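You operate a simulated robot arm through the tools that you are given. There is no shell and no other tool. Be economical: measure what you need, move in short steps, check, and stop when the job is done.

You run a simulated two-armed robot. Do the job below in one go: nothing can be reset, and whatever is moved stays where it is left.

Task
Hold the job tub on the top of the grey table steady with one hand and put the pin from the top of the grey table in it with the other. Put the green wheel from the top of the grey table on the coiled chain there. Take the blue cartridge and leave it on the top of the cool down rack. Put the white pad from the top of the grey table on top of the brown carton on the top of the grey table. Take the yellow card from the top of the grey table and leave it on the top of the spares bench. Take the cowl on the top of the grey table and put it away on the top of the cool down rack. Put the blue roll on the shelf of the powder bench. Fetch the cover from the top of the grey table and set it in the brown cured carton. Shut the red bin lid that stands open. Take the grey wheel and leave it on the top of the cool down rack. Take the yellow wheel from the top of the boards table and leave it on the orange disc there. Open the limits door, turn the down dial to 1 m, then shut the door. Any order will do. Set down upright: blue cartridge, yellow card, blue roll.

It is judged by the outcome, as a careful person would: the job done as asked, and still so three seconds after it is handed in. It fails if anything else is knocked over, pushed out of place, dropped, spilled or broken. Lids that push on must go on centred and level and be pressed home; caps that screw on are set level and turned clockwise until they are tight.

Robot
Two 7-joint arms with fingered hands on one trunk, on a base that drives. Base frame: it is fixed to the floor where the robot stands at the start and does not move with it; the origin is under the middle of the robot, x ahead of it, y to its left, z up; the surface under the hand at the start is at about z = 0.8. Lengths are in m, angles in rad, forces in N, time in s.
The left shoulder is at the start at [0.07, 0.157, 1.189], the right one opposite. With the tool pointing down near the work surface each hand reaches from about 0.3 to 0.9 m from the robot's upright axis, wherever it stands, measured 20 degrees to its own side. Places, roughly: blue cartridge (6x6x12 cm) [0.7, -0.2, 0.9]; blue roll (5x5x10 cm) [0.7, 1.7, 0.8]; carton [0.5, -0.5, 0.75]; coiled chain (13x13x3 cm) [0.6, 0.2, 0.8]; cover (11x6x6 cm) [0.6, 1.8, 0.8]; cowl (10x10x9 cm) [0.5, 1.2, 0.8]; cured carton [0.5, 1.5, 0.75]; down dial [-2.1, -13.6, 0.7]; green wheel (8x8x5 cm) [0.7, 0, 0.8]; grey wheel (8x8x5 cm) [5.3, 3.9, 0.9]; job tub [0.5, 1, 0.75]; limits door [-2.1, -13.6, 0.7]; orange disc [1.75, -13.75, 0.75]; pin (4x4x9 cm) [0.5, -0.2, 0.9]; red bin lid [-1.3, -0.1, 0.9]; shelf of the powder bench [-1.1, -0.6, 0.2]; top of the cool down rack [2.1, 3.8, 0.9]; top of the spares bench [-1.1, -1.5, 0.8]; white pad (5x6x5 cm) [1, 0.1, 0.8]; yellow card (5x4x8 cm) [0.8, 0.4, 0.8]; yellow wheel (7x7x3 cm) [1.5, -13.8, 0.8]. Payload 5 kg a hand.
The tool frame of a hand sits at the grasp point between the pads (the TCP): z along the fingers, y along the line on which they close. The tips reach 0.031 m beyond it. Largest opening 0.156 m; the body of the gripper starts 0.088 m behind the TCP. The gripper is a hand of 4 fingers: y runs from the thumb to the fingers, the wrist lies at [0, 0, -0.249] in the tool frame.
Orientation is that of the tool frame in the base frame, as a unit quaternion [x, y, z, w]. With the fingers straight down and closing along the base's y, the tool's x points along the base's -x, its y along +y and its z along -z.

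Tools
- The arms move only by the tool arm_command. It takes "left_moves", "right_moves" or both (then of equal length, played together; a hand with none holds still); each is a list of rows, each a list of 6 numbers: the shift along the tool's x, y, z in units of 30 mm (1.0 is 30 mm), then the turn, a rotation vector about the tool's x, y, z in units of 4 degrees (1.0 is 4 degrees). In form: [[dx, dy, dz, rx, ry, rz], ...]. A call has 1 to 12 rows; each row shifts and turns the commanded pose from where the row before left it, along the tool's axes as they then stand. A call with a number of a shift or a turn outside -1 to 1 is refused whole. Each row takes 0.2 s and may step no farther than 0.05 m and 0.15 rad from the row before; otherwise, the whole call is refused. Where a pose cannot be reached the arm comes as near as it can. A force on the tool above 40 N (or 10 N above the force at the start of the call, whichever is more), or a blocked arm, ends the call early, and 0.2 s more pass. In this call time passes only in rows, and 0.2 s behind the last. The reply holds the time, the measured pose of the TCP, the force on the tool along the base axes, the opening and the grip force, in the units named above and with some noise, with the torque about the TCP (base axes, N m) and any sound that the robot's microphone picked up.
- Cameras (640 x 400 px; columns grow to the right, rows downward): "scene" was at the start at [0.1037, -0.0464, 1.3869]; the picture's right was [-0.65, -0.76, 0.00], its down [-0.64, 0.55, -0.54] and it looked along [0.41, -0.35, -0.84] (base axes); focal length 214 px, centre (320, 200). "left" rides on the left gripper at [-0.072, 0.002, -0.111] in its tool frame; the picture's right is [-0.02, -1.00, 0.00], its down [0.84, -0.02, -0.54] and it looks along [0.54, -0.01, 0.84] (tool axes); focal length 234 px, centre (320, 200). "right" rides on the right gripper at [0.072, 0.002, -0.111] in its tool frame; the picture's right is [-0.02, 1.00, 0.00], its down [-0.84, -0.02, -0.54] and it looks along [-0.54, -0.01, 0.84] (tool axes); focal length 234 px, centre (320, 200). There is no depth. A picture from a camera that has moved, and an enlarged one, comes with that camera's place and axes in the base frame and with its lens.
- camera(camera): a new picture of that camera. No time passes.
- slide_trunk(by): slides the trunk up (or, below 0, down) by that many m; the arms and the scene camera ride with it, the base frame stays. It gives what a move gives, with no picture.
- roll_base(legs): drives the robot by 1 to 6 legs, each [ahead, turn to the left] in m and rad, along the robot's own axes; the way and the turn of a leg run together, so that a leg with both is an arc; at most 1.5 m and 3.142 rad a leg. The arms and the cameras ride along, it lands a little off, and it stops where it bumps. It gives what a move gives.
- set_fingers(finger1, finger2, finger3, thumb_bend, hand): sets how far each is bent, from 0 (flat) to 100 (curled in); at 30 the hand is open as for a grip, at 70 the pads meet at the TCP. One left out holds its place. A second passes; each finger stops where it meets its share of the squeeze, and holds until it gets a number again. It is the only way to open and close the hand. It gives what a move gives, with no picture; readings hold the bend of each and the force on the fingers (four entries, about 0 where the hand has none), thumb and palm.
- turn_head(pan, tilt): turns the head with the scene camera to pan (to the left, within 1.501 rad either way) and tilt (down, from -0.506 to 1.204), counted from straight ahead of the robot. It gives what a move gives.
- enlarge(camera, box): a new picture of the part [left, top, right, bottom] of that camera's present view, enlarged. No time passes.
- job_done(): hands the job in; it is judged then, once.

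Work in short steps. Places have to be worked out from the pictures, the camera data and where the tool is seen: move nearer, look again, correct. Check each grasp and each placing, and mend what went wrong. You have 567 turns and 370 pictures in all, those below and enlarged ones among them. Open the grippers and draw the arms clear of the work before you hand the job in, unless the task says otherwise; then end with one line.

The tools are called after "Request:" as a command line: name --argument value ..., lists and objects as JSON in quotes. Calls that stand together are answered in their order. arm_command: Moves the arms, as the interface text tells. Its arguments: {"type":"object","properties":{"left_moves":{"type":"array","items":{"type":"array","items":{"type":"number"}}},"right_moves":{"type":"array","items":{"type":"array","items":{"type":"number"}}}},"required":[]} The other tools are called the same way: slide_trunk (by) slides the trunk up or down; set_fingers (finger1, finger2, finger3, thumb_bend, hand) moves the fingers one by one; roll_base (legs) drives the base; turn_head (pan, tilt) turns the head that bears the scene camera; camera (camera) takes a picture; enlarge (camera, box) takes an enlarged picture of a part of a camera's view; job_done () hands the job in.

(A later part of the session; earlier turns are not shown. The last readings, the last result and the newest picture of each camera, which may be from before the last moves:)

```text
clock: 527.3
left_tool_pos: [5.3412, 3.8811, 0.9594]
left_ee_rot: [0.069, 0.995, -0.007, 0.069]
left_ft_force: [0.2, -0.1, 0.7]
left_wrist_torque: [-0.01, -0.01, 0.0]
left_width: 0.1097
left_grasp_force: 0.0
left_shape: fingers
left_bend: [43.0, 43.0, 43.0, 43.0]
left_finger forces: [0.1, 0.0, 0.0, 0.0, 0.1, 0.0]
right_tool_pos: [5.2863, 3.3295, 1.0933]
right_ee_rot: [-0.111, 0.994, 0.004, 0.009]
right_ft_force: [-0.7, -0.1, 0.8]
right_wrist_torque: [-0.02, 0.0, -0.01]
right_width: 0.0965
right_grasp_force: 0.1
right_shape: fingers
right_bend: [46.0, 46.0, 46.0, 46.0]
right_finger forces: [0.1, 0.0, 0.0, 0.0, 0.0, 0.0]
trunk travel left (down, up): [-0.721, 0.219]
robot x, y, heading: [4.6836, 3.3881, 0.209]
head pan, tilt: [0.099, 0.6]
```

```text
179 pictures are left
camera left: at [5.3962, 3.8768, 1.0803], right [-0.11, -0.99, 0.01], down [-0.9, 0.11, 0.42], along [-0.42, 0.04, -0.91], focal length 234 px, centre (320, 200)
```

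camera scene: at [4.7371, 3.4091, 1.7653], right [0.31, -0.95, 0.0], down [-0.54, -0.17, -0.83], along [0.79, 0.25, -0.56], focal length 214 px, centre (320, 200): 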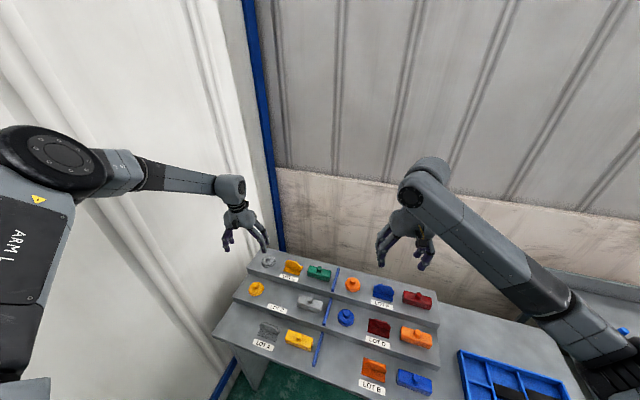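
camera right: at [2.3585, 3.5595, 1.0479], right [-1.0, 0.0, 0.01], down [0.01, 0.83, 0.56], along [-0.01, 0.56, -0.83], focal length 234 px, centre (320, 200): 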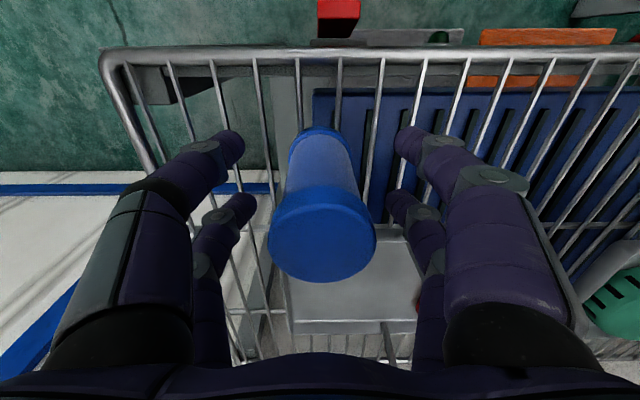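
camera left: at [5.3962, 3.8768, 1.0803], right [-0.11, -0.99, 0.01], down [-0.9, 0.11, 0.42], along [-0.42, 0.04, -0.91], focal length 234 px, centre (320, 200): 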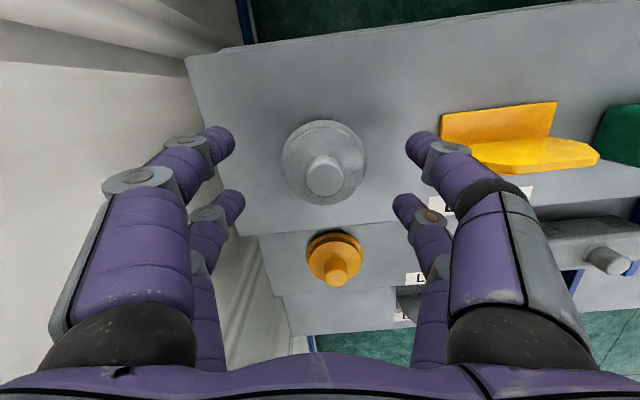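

Request:
slide_trunk --by -0.032

Request:
set_fingers --hand "left" --finger1 58 --finger2 58 --finger3 58 --thumb_bend 58

Request:
camera --camera "left"

```text
clock: 528.1
left_tool_pos: [5.3424, 3.8817, 0.9308]
left_ee_rot: [0.068, 0.995, -0.007, 0.072]
left_ft_force: [-0.1, -0.5, 18.8]
left_wrist_torque: [0.63, 0.4, 0.18]
left_width: 0.1098
left_grasp_force: 9.0
left_shape: fingers
left_bend: [43.0, 42.0, 43.0, 43.0]
left_finger forces: [0.0, 13.6, 4.9, 0.1, 0.1, 0.0]
right_tool_pos: [5.2867, 3.3299, 1.0604]
right_ee_rot: [-0.111, 0.994, 0.006, 0.01]
right_ft_force: [-0.6, 0.4, 0.0]
right_wrist_torque: [-0.03, -0.02, -0.03]
right_width: 0.0964
right_grasp_force: 0.0
right_shape: fingers
right_bend: [46.0, 46.0, 46.0, 46.0]
right_finger forces: [0.0, 0.1, 0.0, 0.1, 0.0, 0.0]
trunk travel left (down, up): [-0.689, 0.251]
robot x, y, heading: [4.6804, 3.3883, 0.21]
head pan, tilt: [0.099, 0.6]
```

```text
clock: 529.1
left_tool_pos: [5.3407, 3.8807, 0.9324]
left_ee_rot: [0.069, 0.995, -0.006, 0.071]
left_ft_force: [6.4, 2.1, 32.7]
left_wrist_torque: [0.94, 0.38, -0.09]
left_width: 0.0538
left_grasp_force: 17.0
left_shape: fingers
left_bend: [57.0, 50.0, 54.0, 57.0]
left_finger forces: [0.1, 22.7, 10.2, 0.1, 0.0, 0.0]
right_tool_pos: [5.2839, 3.3293, 1.0596]
right_ee_rot: [-0.111, 0.994, 0.005, 0.011]
right_ft_force: [0.4, -0.1, -0.3]
right_wrist_torque: [0.01, 0.05, 0.0]
right_width: 0.0966
right_grasp_force: 0.0
right_shape: fingers
right_bend: [46.0, 46.0, 46.0, 46.0]
right_finger forces: [0.1, 0.0, 0.0, 0.0, 0.0, 0.0]
trunk travel left (down, up): [-0.689, 0.251]
robot x, y, heading: [4.6818, 3.3925, 0.208]
head pan, tilt: [0.099, 0.6]
```

```text
178 pictures are left
camera left: at [5.3958, 3.8749, 1.0532], right [-0.11, -0.99, 0.01], down [-0.9, 0.11, 0.42], along [-0.42, 0.04, -0.91], focal length 234 px, centre (320, 200)
```

left: 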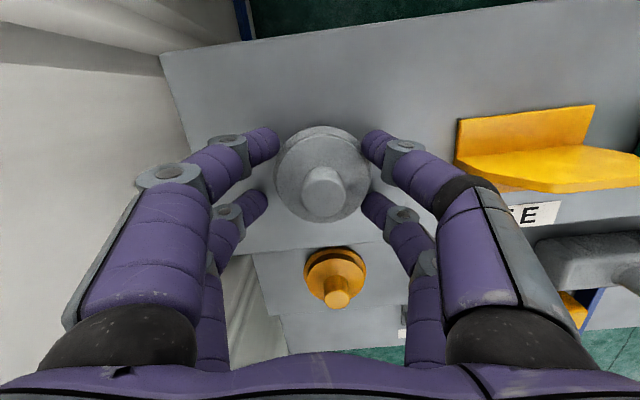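

The tips press on the step; I raise 10 mm and close further.

Request:
slide_trunk --by 0.009

Request:
set_fingers --hand "left" --finger1 65 --finger2 63 --finger3 63 --thumb_bend 65

Request:
camera --camera "left"

```text
clock: 529.7
left_tool_pos: [5.3377, 3.8813, 0.9331]
left_ee_rot: [0.07, 0.995, -0.009, 0.065]
left_ft_force: [0.2, -1.2, -0.1]
left_wrist_torque: [-0.02, -0.03, -0.01]
left_width: 0.0542
left_grasp_force: 0.5
left_shape: fingers
left_bend: [57.0, 57.0, 56.0, 57.0]
left_finger forces: [0.0, 0.1, 0.9, 0.0, 0.5, 0.1]
right_tool_pos: [5.2859, 3.3293, 1.0678]
right_ee_rot: [-0.111, 0.994, 0.005, 0.01]
right_ft_force: [-0.4, -0.4, -1.1]
right_wrist_torque: [-0.01, -0.02, 0.04]
right_width: 0.0967
right_grasp_force: 0.0
right_shape: fingers
right_bend: [46.0, 46.0, 46.0, 46.0]
right_finger forces: [0.0, 0.1, 0.1, 0.0, 0.0, 0.0]
trunk travel left (down, up): [-0.698, 0.242]
robot x, y, heading: [4.6798, 3.389, 0.213]
head pan, tilt: [0.099, 0.6]
```

```text
clock: 530.7
left_tool_pos: [5.3415, 3.8841, 0.9344]
left_ee_rot: [0.068, 0.995, -0.008, 0.068]
left_ft_force: [-0.2, 0.1, -5.5]
left_wrist_torque: [0.02, 0.01, 0.03]
left_width: 0.0466
left_grasp_force: 10.8
left_shape: fingers
left_bend: [59.0, 58.0, 58.0, 61.0]
left_finger forces: [5.7, 5.1, 3.7, 0.0, 7.2, 0.0]
right_tool_pos: [5.2869, 3.3302, 1.0666]
right_ee_rot: [-0.111, 0.994, 0.005, 0.01]
right_ft_force: [-1.2, 0.9, -0.1]
right_wrist_torque: [0.0, -0.02, 0.03]
right_width: 0.0965
right_grasp_force: 0.0
right_shape: fingers
right_bend: [46.0, 46.0, 46.0, 46.0]
right_finger forces: [0.0, 0.0, 0.1, 0.1, 0.1, 0.0]
trunk travel left (down, up): [-0.698, 0.242]
robot x, y, heading: [4.6839, 3.3896, 0.205]
head pan, tilt: [0.099, 0.6]
```

```text
177 pictures are left
camera left: at [5.3968, 3.8774, 1.056], right [-0.11, -0.99, 0.01], down [-0.9, 0.11, 0.43], along [-0.42, 0.04, -0.91], focal length 234 px, centre (320, 200)
```

left: 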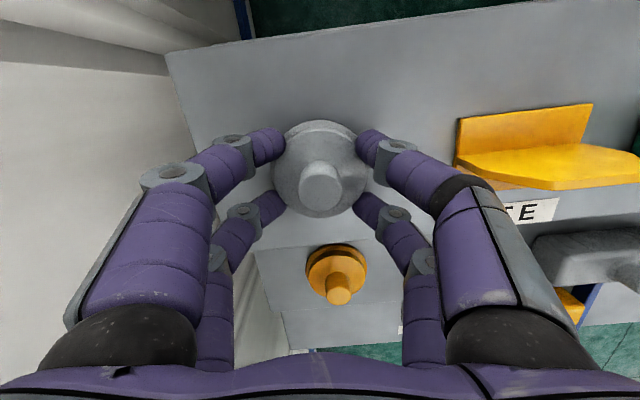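

Gripped (weight already carried). I lift with the trunk.

Request:
slide_trunk --by 0.2

Request:
camera --camera "left"

```text
clock: 532.9
left_tool_pos: [5.3429, 3.8825, 1.1339]
left_ee_rot: [0.068, 0.995, -0.009, 0.069]
left_ft_force: [-0.5, 0.5, -5.2]
left_wrist_torque: [0.03, 0.06, 0.01]
left_width: 0.0465
left_grasp_force: 11.1
left_shape: fingers
left_bend: [59.0, 58.0, 58.0, 61.0]
left_finger forces: [5.7, 5.0, 3.9, 0.1, 7.1, 0.0]
right_tool_pos: [5.2876, 3.331, 1.2686]
right_ee_rot: [-0.111, 0.994, 0.004, 0.01]
right_ft_force: [0.9, -0.6, -0.7]
right_wrist_torque: [0.0, -0.01, 0.02]
right_width: 0.0967
right_grasp_force: 0.0
right_shape: fingers
right_bend: [46.0, 46.0, 46.0, 46.0]
right_finger forces: [0.0, 0.1, 0.1, 0.0, 0.1, 0.1]
trunk travel left (down, up): [-0.898, 0.042]
robot x, y, heading: [4.6833, 3.3889, 0.207]
head pan, tilt: [0.099, 0.6]
```

```text
176 pictures are left
camera left: at [5.3971, 3.8774, 1.256], right [-0.11, -0.99, 0.01], down [-0.9, 0.11, 0.43], along [-0.42, 0.04, -0.91], focal length 234 px, centre (320, 200)
```

left: 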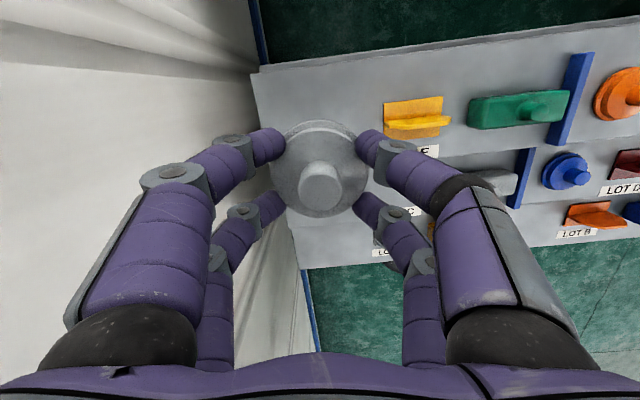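

Wheel held. I reverse diagonally back to the rack and turn to face it.

Request:
roll_base --legs '[[-0.7, 0], [0, 0.2], [-1.5, 0], [-0.13, 0], [0, 1.165]]'

Request:
turn_head --pan 0.3 --tilt 0.8

Request:
camera --camera "scene"

```text
clock: 548.3
left_tool_pos: [2.1382, 3.3177, 1.1354]
left_ee_rot: [-0.58, 0.812, 0.037, 0.058]
left_ft_force: [0.0, -0.2, -6.6]
left_wrist_torque: [-0.02, -0.01, -0.01]
left_width: 0.0459
left_grasp_force: 10.3
left_shape: fingers
left_bend: [58.0, 58.0, 58.0, 61.0]
left_finger forces: [5.8, 5.2, 3.5, 0.0, 6.8, 0.1]
right_tool_pos: [2.6687, 3.1578, 1.2682]
right_ee_rot: [0.717, -0.697, -0.01, -0.004]
right_ft_force: [-0.1, 0.2, 0.0]
right_wrist_torque: [0.0, 0.02, 0.03]
right_width: 0.0966
right_grasp_force: 0.3
right_shape: fingers
right_bend: [46.0, 46.0, 46.0, 46.0]
right_finger forces: [0.0, 0.1, 0.0, 0.1, 0.0, 0.1]
trunk travel left (down, up): [-0.898, 0.042]
robot x, y, heading: [2.4986, 2.5753, 1.588]
head pan, tilt: [0.099, 0.6]
```

```text
clock: 549.1
left_tool_pos: [2.1377, 3.3162, 1.1357]
left_ee_rot: [-0.58, 0.812, 0.037, 0.058]
left_ft_force: [-0.8, -0.4, -5.4]
left_wrist_torque: [-0.05, 0.02, 0.01]
left_width: 0.0461
left_grasp_force: 10.4
left_shape: fingers
left_bend: [58.0, 58.0, 58.0, 61.0]
left_finger forces: [5.7, 5.2, 3.4, 0.1, 6.8, 0.1]
right_tool_pos: [2.6702, 3.1567, 1.2672]
right_ee_rot: [0.717, -0.697, -0.01, -0.004]
right_ft_force: [0.2, -0.1, 0.6]
right_wrist_torque: [-0.01, 0.01, -0.02]
right_width: 0.0967
right_grasp_force: 0.1
right_shape: fingers
right_bend: [46.0, 46.0, 46.0, 46.0]
right_finger forces: [0.0, 0.0, 0.0, 0.0, 0.1, 0.0]
trunk travel left (down, up): [-0.898, 0.042]
robot x, y, heading: [2.4938, 2.571, 1.588]
head pan, tilt: [0.3, 0.799]
```

```text
175 pictures are left
camera scene: at [2.4694, 2.7002, 1.7254], right [0.95, 0.31, 0.0], down [0.22, -0.68, -0.7], along [-0.22, 0.66, -0.72], focal length 214 px, centre (320, 200)
```

scene: 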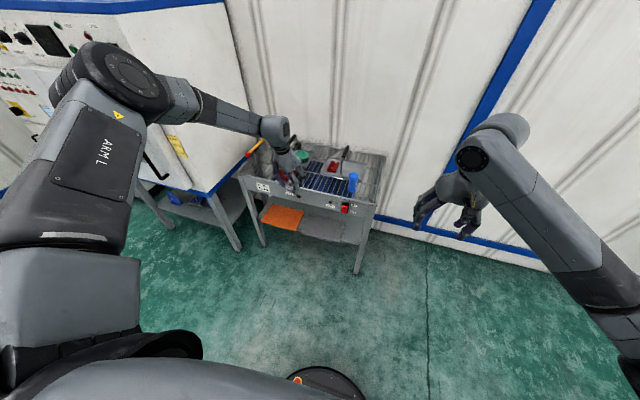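

I drive forward 0.33 m so the wheel is over the front strip.

Request:
roll_base --legs '[[0.33, 0]]'

Request:
camera --camera "left"

Request:
enlarge --camera "scene" --box '[190, 140, 400, 280]'

```text
clock: 551.2
left_tool_pos: [2.1325, 3.6444, 1.1371]
left_ee_rot: [-0.579, 0.812, 0.039, 0.058]
left_ft_force: [-0.1, -0.8, -6.6]
left_wrist_torque: [0.02, 0.04, -0.01]
left_width: 0.046
left_grasp_force: 10.7
left_shape: fingers
left_bend: [58.0, 58.0, 58.0, 61.0]
left_finger forces: [5.7, 5.2, 3.5, 0.1, 6.7, 0.0]
right_tool_pos: [2.6623, 3.4844, 1.2686]
right_ee_rot: [0.717, -0.697, -0.01, -0.005]
right_ft_force: [-0.1, -0.3, 0.2]
right_wrist_torque: [0.03, 0.0, 0.0]
right_width: 0.0964
right_grasp_force: 0.1
right_shape: fingers
right_bend: [46.0, 46.0, 46.0, 46.0]
right_finger forces: [0.0, 0.1, 0.0, 0.0, 0.0, 0.0]
trunk travel left (down, up): [-0.898, 0.042]
robot x, y, heading: [2.4899, 2.9029, 1.587]
head pan, tilt: [0.3, 0.799]
```

```text
174 pictures are left
camera left: at [2.1477, 3.6988, 1.2579], right [0.95, -0.3, 0.01], down [-0.28, -0.86, 0.42], along [-0.12, -0.41, -0.91], focal length 234 px, centre (320, 200)
```

left: 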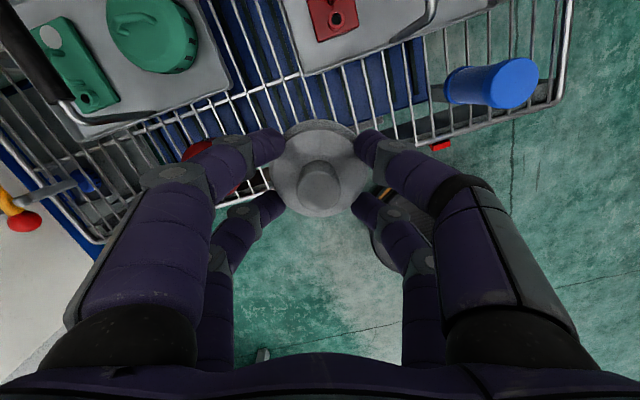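

```text
2.86 times, centred on (295, 210) of scene
camera zoom: at [2.4637, 3.0272, 1.7257], right [0.95, 0.31, 0.0], down [0.22, -0.68, -0.7], along [-0.22, 0.66, -0.72], focal length 613 px, centre (391, 171)
```

zoom: 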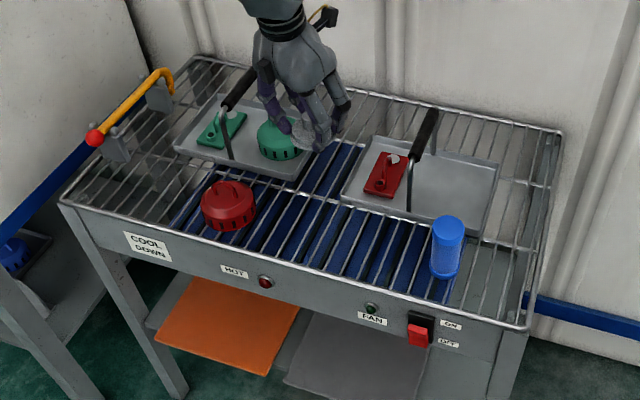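

I shift a little toward the gap's middle with a tiny base turn, then lower.

Request:
roll_base --legs '[[0, -0.04]]'

Request:
slide_trunk --by -0.2

Request:
enlarge --camera "scene" --box '[190, 140, 400, 280]'

Request:
camera --camera "left"

```text
clock: 552.0
left_tool_pos: [2.1581, 3.6617, 1.1339]
left_ee_rot: [-0.564, 0.823, 0.035, 0.059]
left_ft_force: [0.3, 1.0, -7.0]
left_wrist_torque: [-0.01, -0.04, -0.02]
left_width: 0.0459
left_grasp_force: 10.4
left_shape: fingers
left_bend: [58.0, 58.0, 58.0, 61.0]
left_finger forces: [5.8, 5.3, 3.5, 0.0, 6.9, 0.1]
right_tool_pos: [2.6845, 3.4794, 1.2687]
right_ee_rot: [-0.703, 0.711, 0.009, 0.005]
right_ft_force: [0.4, -0.3, -0.3]
right_wrist_torque: [0.01, -0.03, 0.02]
right_width: 0.0968
right_grasp_force: 0.0
right_shape: fingers
right_bend: [46.0, 46.0, 46.0, 46.0]
right_finger forces: [0.0, 0.0, 0.0, 0.1, 0.1, 0.0]
trunk travel left (down, up): [-0.898, 0.042]
robot x, y, heading: [2.4886, 2.9042, 1.545]
head pan, tilt: [0.3, 0.799]
```

```text
clock: 554.2
left_tool_pos: [2.1617, 3.6601, 0.9369]
left_ee_rot: [-0.564, 0.823, 0.037, 0.057]
left_ft_force: [0.4, 0.4, -5.8]
left_wrist_torque: [-0.03, 0.01, 0.0]
left_width: 0.0462
left_grasp_force: 10.4
left_shape: fingers
left_bend: [58.0, 58.0, 58.0, 61.0]
left_finger forces: [5.6, 5.2, 3.5, 0.1, 6.8, 0.0]
right_tool_pos: [2.6862, 3.4797, 1.0693]
right_ee_rot: [-0.703, 0.711, 0.01, 0.005]
right_ft_force: [0.1, 0.6, 0.0]
right_wrist_torque: [-0.02, 0.04, -0.03]
right_width: 0.0966
right_grasp_force: 0.1
right_shape: fingers
right_bend: [46.0, 46.0, 46.0, 46.0]
right_finger forces: [0.0, 0.0, 0.1, 0.0, 0.0, 0.0]
trunk travel left (down, up): [-0.698, 0.242]
robot x, y, heading: [2.4911, 2.9065, 1.545]
head pan, tilt: [0.3, 0.799]
```

```text
2.86 times, centred on (295, 210) of scene
camera zoom: at [2.469, 3.031, 1.5254], right [0.96, 0.27, 0.0], down [0.2, -0.69, -0.7], along [-0.19, 0.67, -0.72], focal length 613 px, centre (391, 171)
```

zoom: 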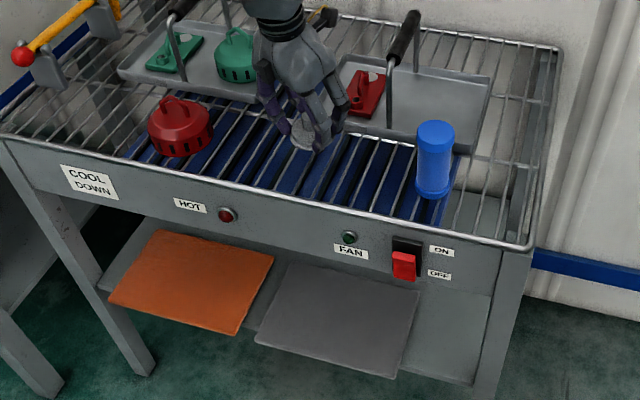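

```text
171 pictures are left
camera left: at [2.1795, 3.7136, 1.0562], right [0.94, -0.34, 0.01], down [-0.31, -0.85, 0.43], along [-0.14, -0.4, -0.9], focal length 234 px, centre (320, 200)
```

left: 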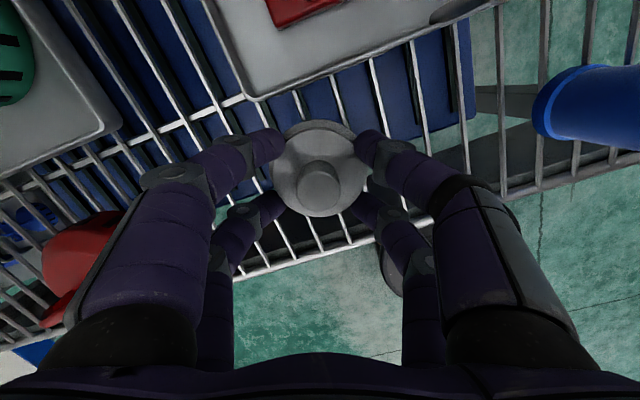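

Request:
roll_base --legs '[[-0.015, 0]]'

Request:
slide_trunk --by -0.03

Request:
slide_trunk --by -0.006

```text
clock: 555.0
left_tool_pos: [2.1613, 3.6482, 0.9329]
left_ee_rot: [-0.564, 0.823, 0.035, 0.057]
left_ft_force: [-0.5, 1.5, -6.6]
left_wrist_torque: [-0.05, 0.03, 0.04]
left_width: 0.0459
left_grasp_force: 10.0
left_shape: fingers
left_bend: [58.0, 58.0, 58.0, 61.0]
left_finger forces: [5.7, 5.2, 3.5, 0.0, 6.9, 0.0]
right_tool_pos: [2.6866, 3.4668, 1.0673]
right_ee_rot: [-0.703, 0.712, 0.009, 0.003]
right_ft_force: [0.2, 1.5, -0.6]
right_wrist_torque: [-0.03, 0.02, 0.03]
right_width: 0.0965
right_grasp_force: 0.1
right_shape: fingers
right_bend: [46.0, 46.0, 46.0, 46.0]
right_finger forces: [0.1, 0.0, 0.0, 0.0, 0.0, 0.0]
trunk travel left (down, up): [-0.698, 0.242]
robot x, y, heading: [2.4899, 2.887, 1.548]
head pan, tilt: [0.3, 0.799]
```

```text
clock: 555.7
left_tool_pos: [2.1618, 3.6441, 0.9042]
left_ee_rot: [-0.563, 0.824, 0.036, 0.057]
left_ft_force: [-0.1, 0.1, -6.5]
left_wrist_torque: [0.01, 0.04, 0.0]
left_width: 0.0459
left_grasp_force: 11.2
left_shape: fingers
left_bend: [59.0, 58.0, 58.0, 61.0]
left_finger forces: [6.3, 5.5, 3.7, 0.0, 7.0, 0.0]
right_tool_pos: [2.6863, 3.463, 1.0389]
right_ee_rot: [-0.703, 0.712, 0.01, 0.005]
right_ft_force: [1.4, -0.3, 0.1]
right_wrist_torque: [0.01, 0.0, 0.03]
right_width: 0.0966
right_grasp_force: 0.0
right_shape: fingers
right_bend: [46.0, 46.0, 46.0, 46.0]
right_finger forces: [0.0, 0.0, 0.0, 0.0, 0.0, 0.0]
trunk travel left (down, up): [-0.668, 0.272]
robot x, y, heading: [2.4872, 2.8926, 1.548]
head pan, tilt: [0.3, 0.799]
```

```text
clock: 556.3
left_tool_pos: [2.1617, 3.6462, 0.903]
left_ee_rot: [-0.563, 0.823, 0.038, 0.06]
left_ft_force: [-0.5, -2.1, 12.0]
left_wrist_torque: [-0.13, 0.15, 0.04]
left_width: 0.0457
left_grasp_force: 15.6
left_shape: fingers
left_bend: [59.0, 58.0, 58.0, 62.0]
left_finger forces: [7.7, 9.3, 6.5, 0.0, 8.2, 0.0]
right_tool_pos: [2.6869, 3.4646, 1.0333]
right_ee_rot: [-0.703, 0.711, 0.01, 0.004]
right_ft_force: [0.1, -0.1, 0.0]
right_wrist_torque: [0.02, 0.01, -0.02]
right_width: 0.0966
right_grasp_force: 0.0
right_shape: fingers
right_bend: [46.0, 46.0, 46.0, 46.0]
right_finger forces: [0.1, 0.1, 0.1, 0.0, 0.1, 0.1]
trunk travel left (down, up): [-0.662, 0.278]
robot x, y, heading: [2.4865, 2.8855, 1.549]
head pan, tilt: [0.3, 0.799]
```

Contact. I release, raise, and check.

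Request:
set_fingers --hand "left" --finger1 50 --finger2 50 --finger3 50 --thumb_bend 50

Request:
slide_trunk --by 0.22

Request:
enlarge --camera "scene" --box '[190, 140, 400, 280]'

```text
clock: 557.3
left_tool_pos: [2.1633, 3.645, 0.9013]
left_ee_rot: [-0.563, 0.824, 0.038, 0.059]
left_ft_force: [3.7, 3.8, 18.1]
left_wrist_torque: [-0.14, 0.07, 0.03]
left_width: 0.0804
left_grasp_force: 9.3
left_shape: fingers
left_bend: [50.0, 54.0, 51.0, 50.0]
left_finger forces: [0.0, 10.6, 7.3, 0.0, 0.0, 0.0]
right_tool_pos: [2.687, 3.4639, 1.0321]
right_ee_rot: [-0.702, 0.712, 0.011, 0.005]
right_ft_force: [-0.1, -0.5, 0.4]
right_wrist_torque: [0.01, 0.0, -0.01]
right_width: 0.0968
right_grasp_force: 0.0
right_shape: fingers
right_bend: [46.0, 46.0, 46.0, 46.0]
right_finger forces: [0.0, 0.0, 0.0, 0.0, 0.1, 0.0]
trunk travel left (down, up): [-0.662, 0.278]
robot x, y, heading: [2.4881, 2.8892, 1.548]
head pan, tilt: [0.3, 0.799]
```

```text
clock: 559.6
left_tool_pos: [2.1612, 3.6462, 1.1203]
left_ee_rot: [-0.563, 0.824, 0.036, 0.057]
left_ft_force: [-0.6, -0.3, 0.5]
left_wrist_torque: [-0.01, 0.0, -0.01]
left_width: 0.0804
left_grasp_force: 0.1
left_shape: fingers
left_bend: [50.0, 50.0, 50.0, 50.0]
left_finger forces: [0.0, 0.0, 0.0, 0.0, 0.0, 0.0]
right_tool_pos: [2.6859, 3.4646, 1.2512]
right_ee_rot: [-0.703, 0.711, 0.01, 0.005]
right_ft_force: [-0.9, -0.7, -0.4]
right_wrist_torque: [0.03, -0.02, -0.01]
right_width: 0.0965
right_grasp_force: 0.0
right_shape: fingers
right_bend: [46.0, 46.0, 46.0, 46.0]
right_finger forces: [0.0, 0.0, 0.0, 0.1, 0.0, 0.0]
trunk travel left (down, up): [-0.882, 0.058]
robot x, y, heading: [2.4918, 2.8901, 1.549]
head pan, tilt: [0.3, 0.799]
```

```text
2.86 times, centred on (295, 210) of scene
camera zoom: at [2.4688, 3.0158, 1.7094], right [0.96, 0.27, 0.0], down [0.2, -0.69, -0.7], along [-0.19, 0.67, -0.72], focal length 613 px, centre (391, 171)
```

zoom: 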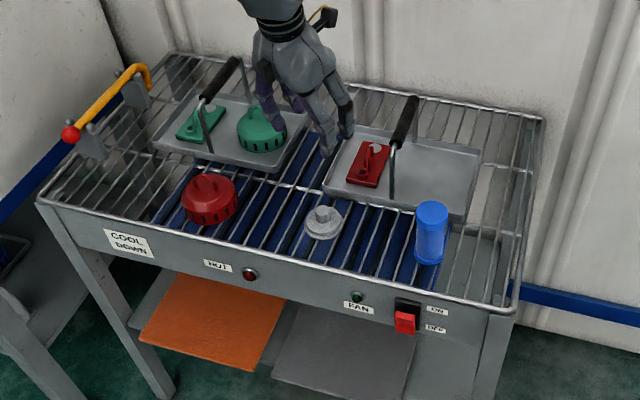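

All three items rest on the rack. Now the long trip toward y≈-13.6. I back away, turn around and look down the hall.

Request:
roll_base --legs '[[-0.5, 0], [0, -1.56], [0, -1.57], [1.5, 0]]'

Request:
turn_head --pan 0.0 --tilt 0.2

Request:
camera --camera "scene"

```text
clock: 577.2
left_tool_pos: [2.8497, 0.1427, 1.1204]
left_ee_rot: [0.812, 0.579, -0.059, 0.037]
left_ft_force: [-0.3, 0.4, 0.1]
left_wrist_torque: [0.0, -0.01, 0.0]
left_width: 0.0804
left_grasp_force: 0.2
left_shape: fingers
left_bend: [50.0, 50.0, 50.0, 50.0]
left_finger forces: [0.0, 0.1, 0.0, 0.0, 0.0, 0.0]
right_tool_pos: [2.318, 0.303, 1.2533]
right_ee_rot: [0.699, 0.715, -0.004, 0.009]
right_ft_force: [-0.6, -0.1, 0.4]
right_wrist_torque: [-0.02, 0.01, -0.02]
right_width: 0.0962
right_grasp_force: 0.1
right_shape: fingers
right_bend: [46.0, 46.0, 46.0, 46.0]
right_finger forces: [0.0, 0.0, 0.0, 0.0, 0.1, 0.0]
trunk travel left (down, up): [-0.882, 0.058]
robot x, y, heading: [2.497, 0.8826, -1.558]
head pan, tilt: [0.3, 0.799]
```

```text
clock: 578.2
left_tool_pos: [2.8507, 0.1423, 1.1194]
left_ee_rot: [0.812, 0.58, -0.057, 0.037]
left_ft_force: [-0.8, 0.3, 0.1]
left_wrist_torque: [0.01, -0.01, 0.01]
left_width: 0.0805
left_grasp_force: 0.1
left_shape: fingers
left_bend: [50.0, 50.0, 50.0, 50.0]
left_finger forces: [0.0, 0.0, 0.0, 0.0, 0.0, 0.0]
right_tool_pos: [2.3195, 0.3031, 1.252]
right_ee_rot: [0.698, 0.716, -0.005, 0.01]
right_ft_force: [0.3, -0.1, 0.3]
right_wrist_torque: [0.04, 0.0, 0.0]
right_width: 0.0969
right_grasp_force: 0.1
right_shape: fingers
right_bend: [46.0, 46.0, 46.0, 46.0]
right_finger forces: [0.0, 0.0, 0.0, 0.1, 0.1, 0.0]
trunk travel left (down, up): [-0.882, 0.058]
robot x, y, heading: [2.494, 0.8886, -1.559]
head pan, tilt: [0.0, 0.201]
```

```text
169 pictures are left
camera scene: at [2.4979, 0.74, 1.763], right [-1.0, -0.01, 0.0], down [0.0, 0.2, -0.98], along [0.01, -0.98, -0.2], focal length 214 px, centre (320, 200)
```

scene: 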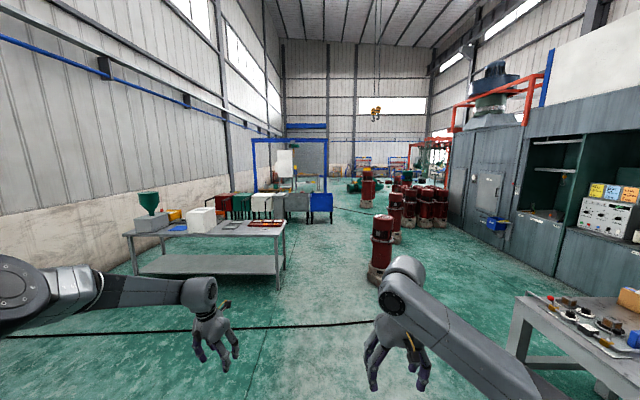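

The lane ahead runs between the bench on the left and the red column on the right. I drive 3 m and look again.

Request:
roll_base --legs '[[0, -0.07], [1.5, 0], [1.5, 0]]'

Request:
camera --camera "scene"

```text
clock: 593.1
left_tool_pos: [2.6599, -2.8705, 1.1209]
left_ee_rot: [0.831, 0.551, -0.058, 0.036]
left_ft_force: [0.1, 0.2, 0.0]
left_wrist_torque: [-0.01, 0.02, -0.03]
left_width: 0.0805
left_grasp_force: 0.1
left_shape: fingers
left_bend: [50.0, 50.0, 50.0, 50.0]
left_finger forces: [0.0, 0.0, 0.0, 0.0, 0.0, 0.0]
right_tool_pos: [2.1401, -2.675, 1.2518]
right_ee_rot: [0.721, 0.692, -0.005, 0.01]
right_ft_force: [0.2, -0.6, -0.1]
right_wrist_torque: [0.0, -0.03, -0.02]
right_width: 0.0968
right_grasp_force: 0.0
right_shape: fingers
right_bend: [46.0, 46.0, 46.0, 46.0]
right_finger forces: [0.0, 0.0, 0.2, 0.1, 0.0, 0.0]
trunk travel left (down, up): [-0.882, 0.058]
robot x, y, heading: [2.3526, -2.1035, -1.621]
head pan, tilt: [0.0, 0.201]
```

```text
168 pictures are left
camera scene: at [2.3481, -2.2507, 1.7632], right [-1.0, 0.05, 0.0], down [0.01, 0.2, -0.98], along [-0.05, -0.98, -0.2], focal length 214 px, centre (320, 200)
```

scene: 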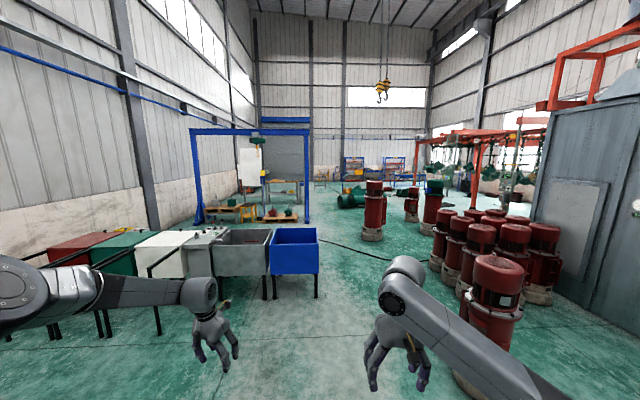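

I continue through the lane between the tubs and the red columns.

Request:
roll_base --legs '[[0, -0.32], [1.5, 0], [0.5, 0], [0, 0.37], [1.5, 0], [1.5, 0]]'

Request:
camera --camera "scene"

```text
clock: 619.2
left_tool_pos: [1.9556, -7.7117, 1.1198]
left_ee_rot: [0.817, 0.572, -0.058, 0.038]
left_ft_force: [-0.3, -0.7, -0.3]
left_wrist_torque: [-0.02, -0.02, 0.01]
left_width: 0.0808
left_grasp_force: 0.1
left_shape: fingers
left_bend: [50.0, 50.0, 50.0, 50.0]
left_finger forces: [0.0, 0.0, 0.0, 0.0, 0.0, 0.1]
right_tool_pos: [1.4257, -7.5427, 1.2519]
right_ee_rot: [0.703, 0.711, -0.004, 0.009]
right_ft_force: [0.3, -0.1, -0.1]
right_wrist_torque: [-0.01, 0.02, -0.01]
right_width: 0.0969
right_grasp_force: 0.1
right_shape: fingers
right_bend: [46.0, 46.0, 46.0, 46.0]
right_finger forces: [0.0, 0.1, 0.1, 0.0, 0.0, 0.1]
trunk travel left (down, up): [-0.882, 0.058]
robot x, y, heading: [1.6099, -6.961, -1.568]
head pan, tilt: [0.0, 0.201]
```

```text
167 pictures are left
camera scene: at [1.6121, -7.1076, 1.7632], right [-1.0, 0.0, 0.0], down [0.0, 0.2, -0.98], along [0.0, -0.98, -0.2], focal length 214 px, centre (320, 200)
```

scene: 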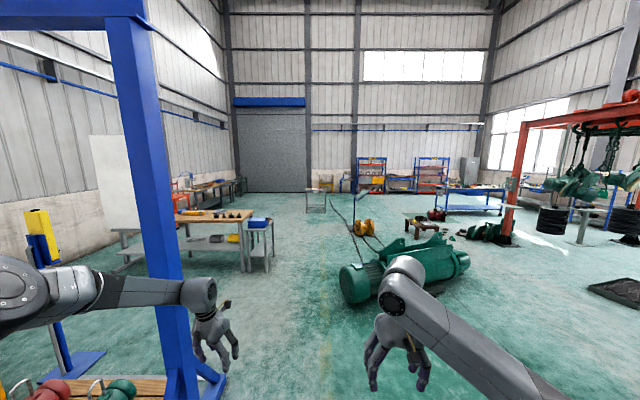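

I thread between the blue gantry post and the green motor.

Request:
roll_base --legs '[[0, 0.033], [1.5, 0], [0.44, 0], [0, 0.206], [1.34, 0], [0, -0.26]]'

Request:
camera --camera "scene"

```text
clock: 637.2
left_tool_pos: [2.3381, -10.9528, 1.1192]
left_ee_rot: [0.821, 0.567, -0.058, 0.035]
left_ft_force: [1.0, -0.5, -0.4]
left_wrist_torque: [-0.01, 0.04, 0.0]
left_width: 0.0804
left_grasp_force: 0.0
left_shape: fingers
left_bend: [50.0, 50.0, 50.0, 50.0]
left_finger forces: [0.0, 0.0, 0.0, 0.1, 0.1, 0.1]
right_tool_pos: [1.8113, -10.7775, 1.2509]
right_ee_rot: [0.708, 0.706, -0.005, 0.01]
right_ft_force: [-0.2, 1.1, 0.9]
right_wrist_torque: [0.06, 0.0, 0.01]
right_width: 0.0972
right_grasp_force: 0.0
right_shape: fingers
right_bend: [46.0, 46.0, 46.0, 46.0]
right_finger forces: [0.1, 0.0, 0.1, 0.0, 0.1, 0.1]
trunk travel left (down, up): [-0.882, 0.058]
robot x, y, heading: [2.001, -10.1995, -1.588]
head pan, tilt: [0.0, 0.201]
```

```text
166 pictures are left
camera scene: at [2.0017, -10.3455, 1.763], right [-1.0, 0.01, 0.0], down [0.0, 0.2, -0.98], along [-0.01, -0.98, -0.2], focal length 214 px, centre (320, 200)
```

scene: 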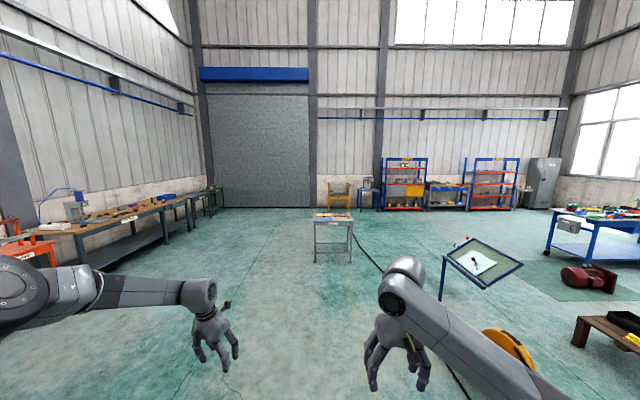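

The small table ahead is the boards table. I drive up to it.

Request:
roll_base --legs '[[0, -0.11], [1.5, 0], [1.15, 0], [0, 0.125]]'

Request:
turn_head --pan 0.0 --tilt 0.8

Request:
camera --camera "scene"

```text
clock: 651.2
left_tool_pos: [2.0537, -13.5691, 1.1211]
left_ee_rot: [0.811, 0.58, -0.056, 0.039]
left_ft_force: [-0.9, 0.2, 1.2]
left_wrist_torque: [-0.01, -0.05, 0.01]
left_width: 0.0805
left_grasp_force: 0.0
left_shape: fingers
left_bend: [50.0, 50.0, 50.0, 50.0]
left_finger forces: [0.1, 0.0, 0.0, 0.0, 0.0, 0.1]
right_tool_pos: [1.5207, -13.4115, 1.251]
right_ee_rot: [0.696, 0.718, -0.003, 0.012]
right_ft_force: [0.4, 0.2, 0.7]
right_wrist_torque: [0.0, -0.04, 0.03]
right_width: 0.0969
right_grasp_force: 0.1
right_shape: fingers
right_bend: [46.0, 46.0, 46.0, 46.0]
right_finger forces: [0.0, 0.0, 0.0, 0.0, 0.1, 0.0]
trunk travel left (down, up): [-0.882, 0.058]
robot x, y, heading: [1.6977, -12.8289, -1.548]
head pan, tilt: [0.0, 0.201]
```

```text
clock: 652.2
left_tool_pos: [2.057, -13.5696, 1.1186]
left_ee_rot: [0.811, 0.581, -0.058, 0.038]
left_ft_force: [0.9, -0.2, 0.1]
left_wrist_torque: [-0.03, 0.0, 0.0]
left_width: 0.0804
left_grasp_force: 0.1
left_shape: fingers
left_bend: [50.0, 50.0, 50.0, 50.0]
left_finger forces: [0.1, 0.0, 0.1, 0.0, 0.0, 0.0]
right_tool_pos: [1.5252, -13.4116, 1.2502]
right_ee_rot: [0.695, 0.719, -0.005, 0.01]
right_ft_force: [-0.2, 0.1, 0.4]
right_wrist_torque: [0.01, 0.04, -0.02]
right_width: 0.0968
right_grasp_force: 0.0
right_shape: fingers
right_bend: [46.0, 46.0, 46.0, 46.0]
right_finger forces: [0.0, 0.0, 0.0, 0.0, 0.1, 0.0]
trunk travel left (down, up): [-0.882, 0.058]
robot x, y, heading: [1.7004, -12.8308, -1.545]
head pan, tilt: [0.0, 0.799]
```

```text
165 pictures are left
camera scene: at [1.7005, -12.9616, 1.7095], right [-1.0, -0.02, 0.0], down [-0.02, 0.72, -0.7], along [0.02, -0.7, -0.72], focal length 214 px, centre (320, 200)
```

scene: 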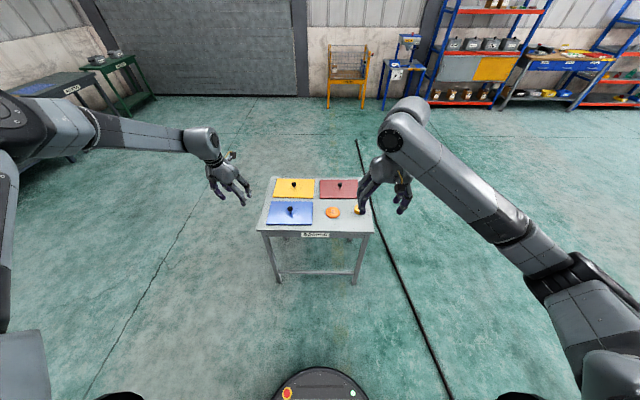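

Orange disc at (1.65,-13.75), yellow wheel near (1.507,-13.78). I move closer and look with the right hand camera.

Request:
roll_base --legs '[[0.2, -0.02]]'

Request:
slide_trunk --by -0.15

Request:
camera --camera "right"

```text
clock: 653.8
left_tool_pos: [2.0427, -13.7745, 1.1227]
left_ee_rot: [0.817, 0.573, -0.059, 0.038]
left_ft_force: [-0.4, 0.4, 0.9]
left_wrist_torque: [-0.04, 0.0, -0.01]
left_width: 0.0805
left_grasp_force: 0.0
left_shape: fingers
left_bend: [50.0, 50.0, 50.0, 50.0]
left_finger forces: [0.0, 0.0, 0.0, 0.1, 0.0, 0.0]
right_tool_pos: [1.5147, -13.6054, 1.2543]
right_ee_rot: [0.703, 0.711, -0.006, 0.012]
right_ft_force: [-0.8, 0.1, -0.5]
right_wrist_torque: [-0.04, 0.04, 0.02]
right_width: 0.0969
right_grasp_force: 0.1
right_shape: fingers
right_bend: [46.0, 46.0, 46.0, 46.0]
right_finger forces: [0.0, 0.1, 0.1, 0.1, 0.0, 0.1]
trunk travel left (down, up): [-0.882, 0.058]
robot x, y, heading: [1.7007, -13.0276, -1.57]
head pan, tilt: [0.0, 0.799]
```

```text
clock: 655.6
left_tool_pos: [2.0437, -13.7777, 0.9706]
left_ee_rot: [0.817, 0.572, -0.058, 0.037]
left_ft_force: [0.4, 0.4, 0.2]
left_wrist_torque: [-0.01, -0.03, -0.01]
left_width: 0.0805
left_grasp_force: 0.2
left_shape: fingers
left_bend: [50.0, 50.0, 50.0, 50.0]
left_finger forces: [0.0, 0.1, 0.0, 0.0, 0.1, 0.0]
right_tool_pos: [1.5136, -13.6086, 1.1021]
right_ee_rot: [0.702, 0.712, -0.005, 0.01]
right_ft_force: [-0.5, -0.3, -0.7]
right_wrist_torque: [-0.04, -0.01, 0.02]
right_width: 0.097
right_grasp_force: 0.0
right_shape: fingers
right_bend: [46.0, 46.0, 46.0, 46.0]
right_finger forces: [0.0, 0.1, 0.0, 0.0, 0.0, 0.0]
trunk travel left (down, up): [-0.732, 0.208]
robot x, y, heading: [1.6981, -13.026, -1.567]
head pan, tilt: [0.0, 0.799]
```

```text
164 pictures are left
camera right: at [1.5147, -13.5336, 1.2108], right [1.0, -0.01, 0.01], down [-0.01, -0.83, 0.56], along [0.0, -0.56, -0.83], focal length 234 px, centre (320, 200)
```

right: 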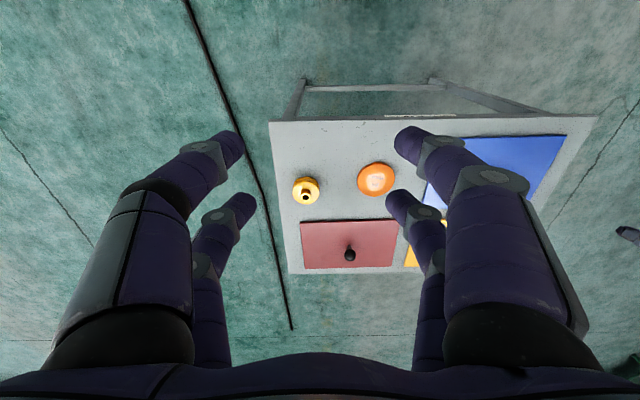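

Wheel at about (1.485,-13.80). I move the right hand above it.

Request:
arm_command --right_moves '[[-0.9, -0.14, 0.3, 0, 0, 0], [-0.9, -0.14, 0.3, 0, 0, 0], [-0.9, -0.14, 0.3, 0, 0, 0], [-0.9, -0.14, 0.3, 0, 0, 0], [-0.9, -0.14, 0.3, 0, 0, 0], [-0.9, -0.14, 0.3, 0, 0, 0], [-0.9, -0.14, 0.3, 0, 0, 0]]'

Request:
camera --camera "right"

```text
clock: 657.2
left_tool_pos: [2.0427, -13.7784, 0.9697]
left_ee_rot: [0.817, 0.573, -0.057, 0.036]
left_ft_force: [0.8, 0.4, -1.2]
left_wrist_torque: [0.02, 0.02, 0.03]
left_width: 0.0805
left_grasp_force: 0.1
left_shape: fingers
left_bend: [50.0, 50.0, 50.0, 50.0]
left_finger forces: [0.0, 0.1, 0.0, 0.1, 0.1, 0.0]
right_tool_pos: [1.4874, -13.8007, 1.0414]
right_ee_rot: [0.703, 0.711, -0.005, 0.011]
right_ft_force: [0.0, -0.1, 0.6]
right_wrist_torque: [0.02, 0.01, 0.0]
right_width: 0.0965
right_grasp_force: 0.2
right_shape: fingers
right_bend: [46.0, 46.0, 46.0, 46.0]
right_finger forces: [0.0, 0.0, 0.1, 0.1, 0.1, 0.0]
trunk travel left (down, up): [-0.732, 0.208]
robot x, y, heading: [1.7003, -13.0296, -1.567]
head pan, tilt: [0.0, 0.799]
```

```text
163 pictures are left
camera right: at [1.4891, -13.7262, 1.1508], right [1.0, -0.01, 0.01], down [-0.01, -0.83, 0.56], along [0.0, -0.56, -0.83], focal length 234 px, centre (320, 200)
```

right: 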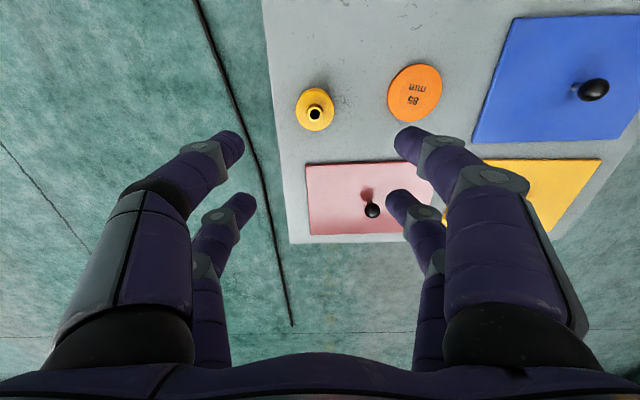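

I align and lower with arm and trunk together.

Request:
arm_command --right_moves '[[-0.2, -0.1, 1, 0, 0, 0], [-0.2, -0.1, 1, 0, 0, 0], [0, 0, 1, 0, 0, 0], [0, 0, 1, 0, 0, 0]]'

Request:
slide_trunk --by -0.08

Request:
camera --camera "right"

```text
clock: 658.2
left_tool_pos: [2.0437, -13.7777, 0.9702]
left_ee_rot: [0.817, 0.573, -0.058, 0.038]
left_ft_force: [-0.2, -0.5, -0.6]
left_wrist_torque: [-0.01, -0.03, 0.01]
left_width: 0.0805
left_grasp_force: 0.0
left_shape: fingers
left_bend: [50.0, 50.0, 50.0, 50.0]
left_finger forces: [0.1, 0.0, 0.0, 0.0, 0.0, 0.0]
right_tool_pos: [1.485, -13.8148, 0.9232]
right_ee_rot: [0.702, 0.712, -0.005, 0.009]
right_ft_force: [-0.6, -0.2, -0.5]
right_wrist_torque: [0.03, 0.0, -0.01]
right_width: 0.0968
right_grasp_force: 0.1
right_shape: fingers
right_bend: [46.0, 46.0, 46.0, 46.0]
right_finger forces: [0.1, 0.1, 0.0, 0.0, 0.0, 0.0]
trunk travel left (down, up): [-0.732, 0.208]
robot x, y, heading: [1.6966, -13.0283, -1.57]
head pan, tilt: [0.0, 0.799]
```

```text
clock: 659.3
left_tool_pos: [2.0436, -13.7786, 0.8892]
left_ee_rot: [0.817, 0.572, -0.058, 0.038]
left_ft_force: [1.1, 0.1, -0.6]
left_wrist_torque: [-0.01, 0.0, 0.01]
left_width: 0.0807
left_grasp_force: 0.1
left_shape: fingers
left_bend: [50.0, 50.0, 50.0, 50.0]
left_finger forces: [0.0, 0.1, 0.0, 0.0, 0.0, 0.1]
right_tool_pos: [1.4845, -13.8149, 0.8439]
right_ee_rot: [0.703, 0.711, -0.005, 0.01]
right_ft_force: [0.2, 0.2, 0.4]
right_wrist_torque: [-0.01, -0.04, 0.03]
right_width: 0.0969
right_grasp_force: 0.0
right_shape: fingers
right_bend: [46.0, 46.0, 46.0, 46.0]
right_finger forces: [0.0, 0.0, 0.1, 0.0, 0.1, 0.0]
trunk travel left (down, up): [-0.652, 0.288]
robot x, y, heading: [1.6963, -13.0284, -1.572]
head pan, tilt: [0.0, 0.799]
```

```text
162 pictures are left
camera right: at [1.484, -13.74, 0.9519], right [1.0, -0.01, 0.01], down [-0.01, -0.83, 0.56], along [0.0, -0.56, -0.83], focal length 234 px, centre (320, 200)
```

right: 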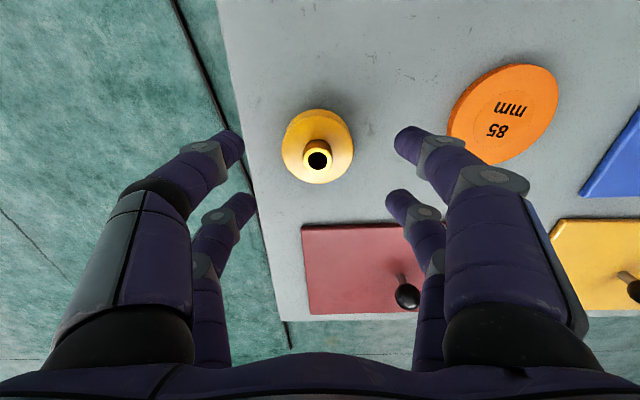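

Aligned. I lower further and close.

Request:
slide_trunk --by -0.045

Request:
set_fingers --hand "right" --finger1 60 --finger2 60 --finger3 60 --thumb_bend 60

Request:
camera --camera "right"

```text
clock: 660.2
left_tool_pos: [2.0434, -13.7777, 0.8454]
left_ee_rot: [0.817, 0.572, -0.057, 0.037]
left_ft_force: [0.0, -0.1, 1.1]
left_wrist_torque: [-0.01, 0.02, -0.02]
left_width: 0.0806
left_grasp_force: 0.1
left_shape: fingers
left_bend: [50.0, 50.0, 50.0, 50.0]
left_finger forces: [0.0, 0.1, 0.0, 0.1, 0.1, 0.0]
right_tool_pos: [1.4832, -13.8144, 0.7984]
right_ee_rot: [0.703, 0.711, -0.005, 0.009]
right_ft_force: [0.5, 0.2, 1.0]
right_wrist_torque: [-0.02, 0.0, 0.02]
right_width: 0.0964
right_grasp_force: 0.1
right_shape: fingers
right_bend: [46.0, 46.0, 46.0, 46.0]
right_finger forces: [0.0, 0.1, 0.0, 0.1, 0.0, 0.0]
trunk travel left (down, up): [-0.607, 0.333]
robot x, y, heading: [1.6969, -13.0287, -1.567]
head pan, tilt: [0.0, 0.799]
```

```text
clock: 661.2
left_tool_pos: [2.0428, -13.777, 0.8458]
left_ee_rot: [0.817, 0.572, -0.058, 0.038]
left_ft_force: [0.8, -0.2, -0.2]
left_wrist_torque: [0.03, 0.0, 0.01]
left_width: 0.0807
left_grasp_force: 0.0
left_shape: fingers
left_bend: [50.0, 50.0, 50.0, 50.0]
left_finger forces: [0.0, 0.0, 0.0, 0.0, 0.0, 0.0]
right_tool_pos: [1.4829, -13.8156, 0.7987]
right_ee_rot: [0.703, 0.711, -0.004, 0.01]
right_ft_force: [-2.6, -0.7, 1.7]
right_wrist_torque: [-0.05, 0.11, -0.01]
right_width: 0.0429
right_grasp_force: 1.7
right_shape: fingers
right_bend: [60.0, 59.0, 57.0, 60.0]
right_finger forces: [0.0, 1.3, 2.5, 0.0, 0.4, 0.1]
trunk travel left (down, up): [-0.607, 0.333]
robot x, y, heading: [1.698, -13.0285, -1.572]
head pan, tilt: [0.0, 0.799]
```

```text
161 pictures are left
camera right: at [1.4837, -13.7399, 0.9068], right [1.0, -0.01, 0.01], down [-0.01, -0.83, 0.56], along [0.0, -0.56, -0.83], focal length 234 px, centre (320, 200)
```

right: 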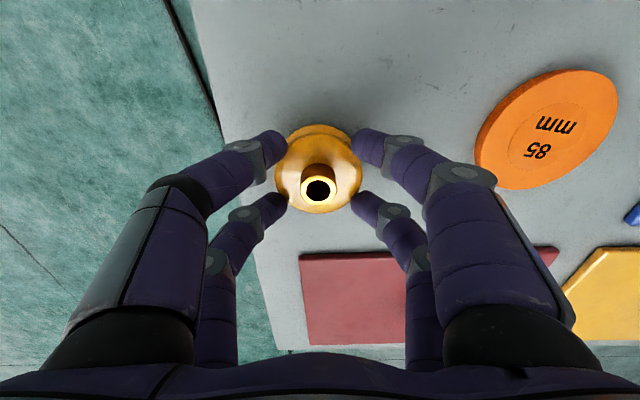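

Contact beginning; I squeeze more and lift a little.

Request:
set_fingers --hand "right" --finger1 68 --finger2 66 --finger3 66 --thumb_bend 68

Request:
slide_trunk --by 0.06

Request:
camera --camera "right"

```text
clock: 662.2
left_tool_pos: [2.0428, -13.7767, 0.8461]
left_ee_rot: [0.817, 0.573, -0.058, 0.037]
left_ft_force: [0.0, -1.5, -0.1]
left_wrist_torque: [-0.01, -0.02, -0.02]
left_width: 0.0805
left_grasp_force: 0.1
left_shape: fingers
left_bend: [50.0, 50.0, 50.0, 50.0]
left_finger forces: [0.0, 0.0, 0.1, 0.0, 0.0, 0.1]
right_tool_pos: [1.4835, -13.8152, 0.8007]
right_ee_rot: [0.703, 0.711, -0.007, 0.012]
right_ft_force: [-3.4, -2.0, 11.7]
right_wrist_torque: [-0.26, 0.26, -0.06]
right_width: 0.0269
right_grasp_force: 15.4
right_shape: fingers
right_bend: [64.0, 61.0, 60.0, 66.0]
right_finger forces: [4.5, 8.3, 11.7, 0.0, 6.1, 0.1]
trunk travel left (down, up): [-0.607, 0.333]
robot x, y, heading: [1.6955, -13.0275, -1.57]
head pan, tilt: [0.0, 0.799]
```

```text
clock: 663.2
left_tool_pos: [2.0432, -13.7776, 0.9046]
left_ee_rot: [0.817, 0.573, -0.056, 0.037]
left_ft_force: [0.1, 0.5, -0.9]
left_wrist_torque: [-0.03, -0.03, 0.04]
left_width: 0.0807
left_grasp_force: 0.1
left_shape: fingers
left_bend: [50.0, 50.0, 50.0, 50.0]
left_finger forces: [0.0, 0.0, 0.0, 0.0, 0.0, 0.0]
right_tool_pos: [1.4836, -13.815, 0.8573]
right_ee_rot: [0.702, 0.712, -0.004, 0.01]
right_ft_force: [0.1, -0.1, 0.1]
right_wrist_torque: [0.03, -0.05, 0.0]
right_width: 0.012
right_grasp_force: 0.0
right_shape: fingers
right_bend: [68.0, 66.0, 66.0, 68.0]
right_finger forces: [0.0, 0.0, 0.0, 0.0, 0.1, 0.0]
trunk travel left (down, up): [-0.667, 0.273]
robot x, y, heading: [1.698, -13.0321, -1.569]
head pan, tilt: [0.0, 0.799]
```

```text
160 pictures are left
camera right: at [1.4842, -13.7401, 0.9663], right [1.0, -0.01, 0.01], down [-0.01, -0.83, 0.56], along [0.0, -0.56, -0.83], focal length 234 px, centre (320, 200)
```

right: 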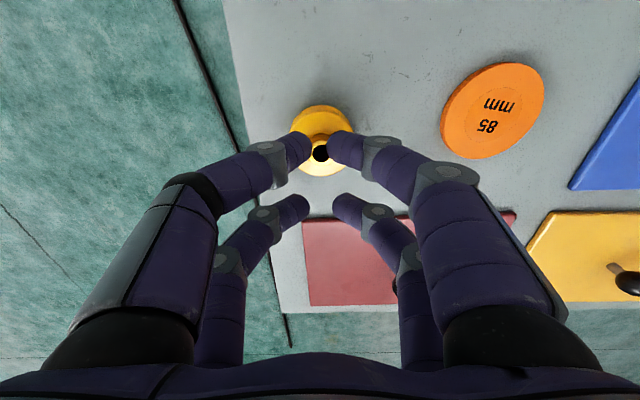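

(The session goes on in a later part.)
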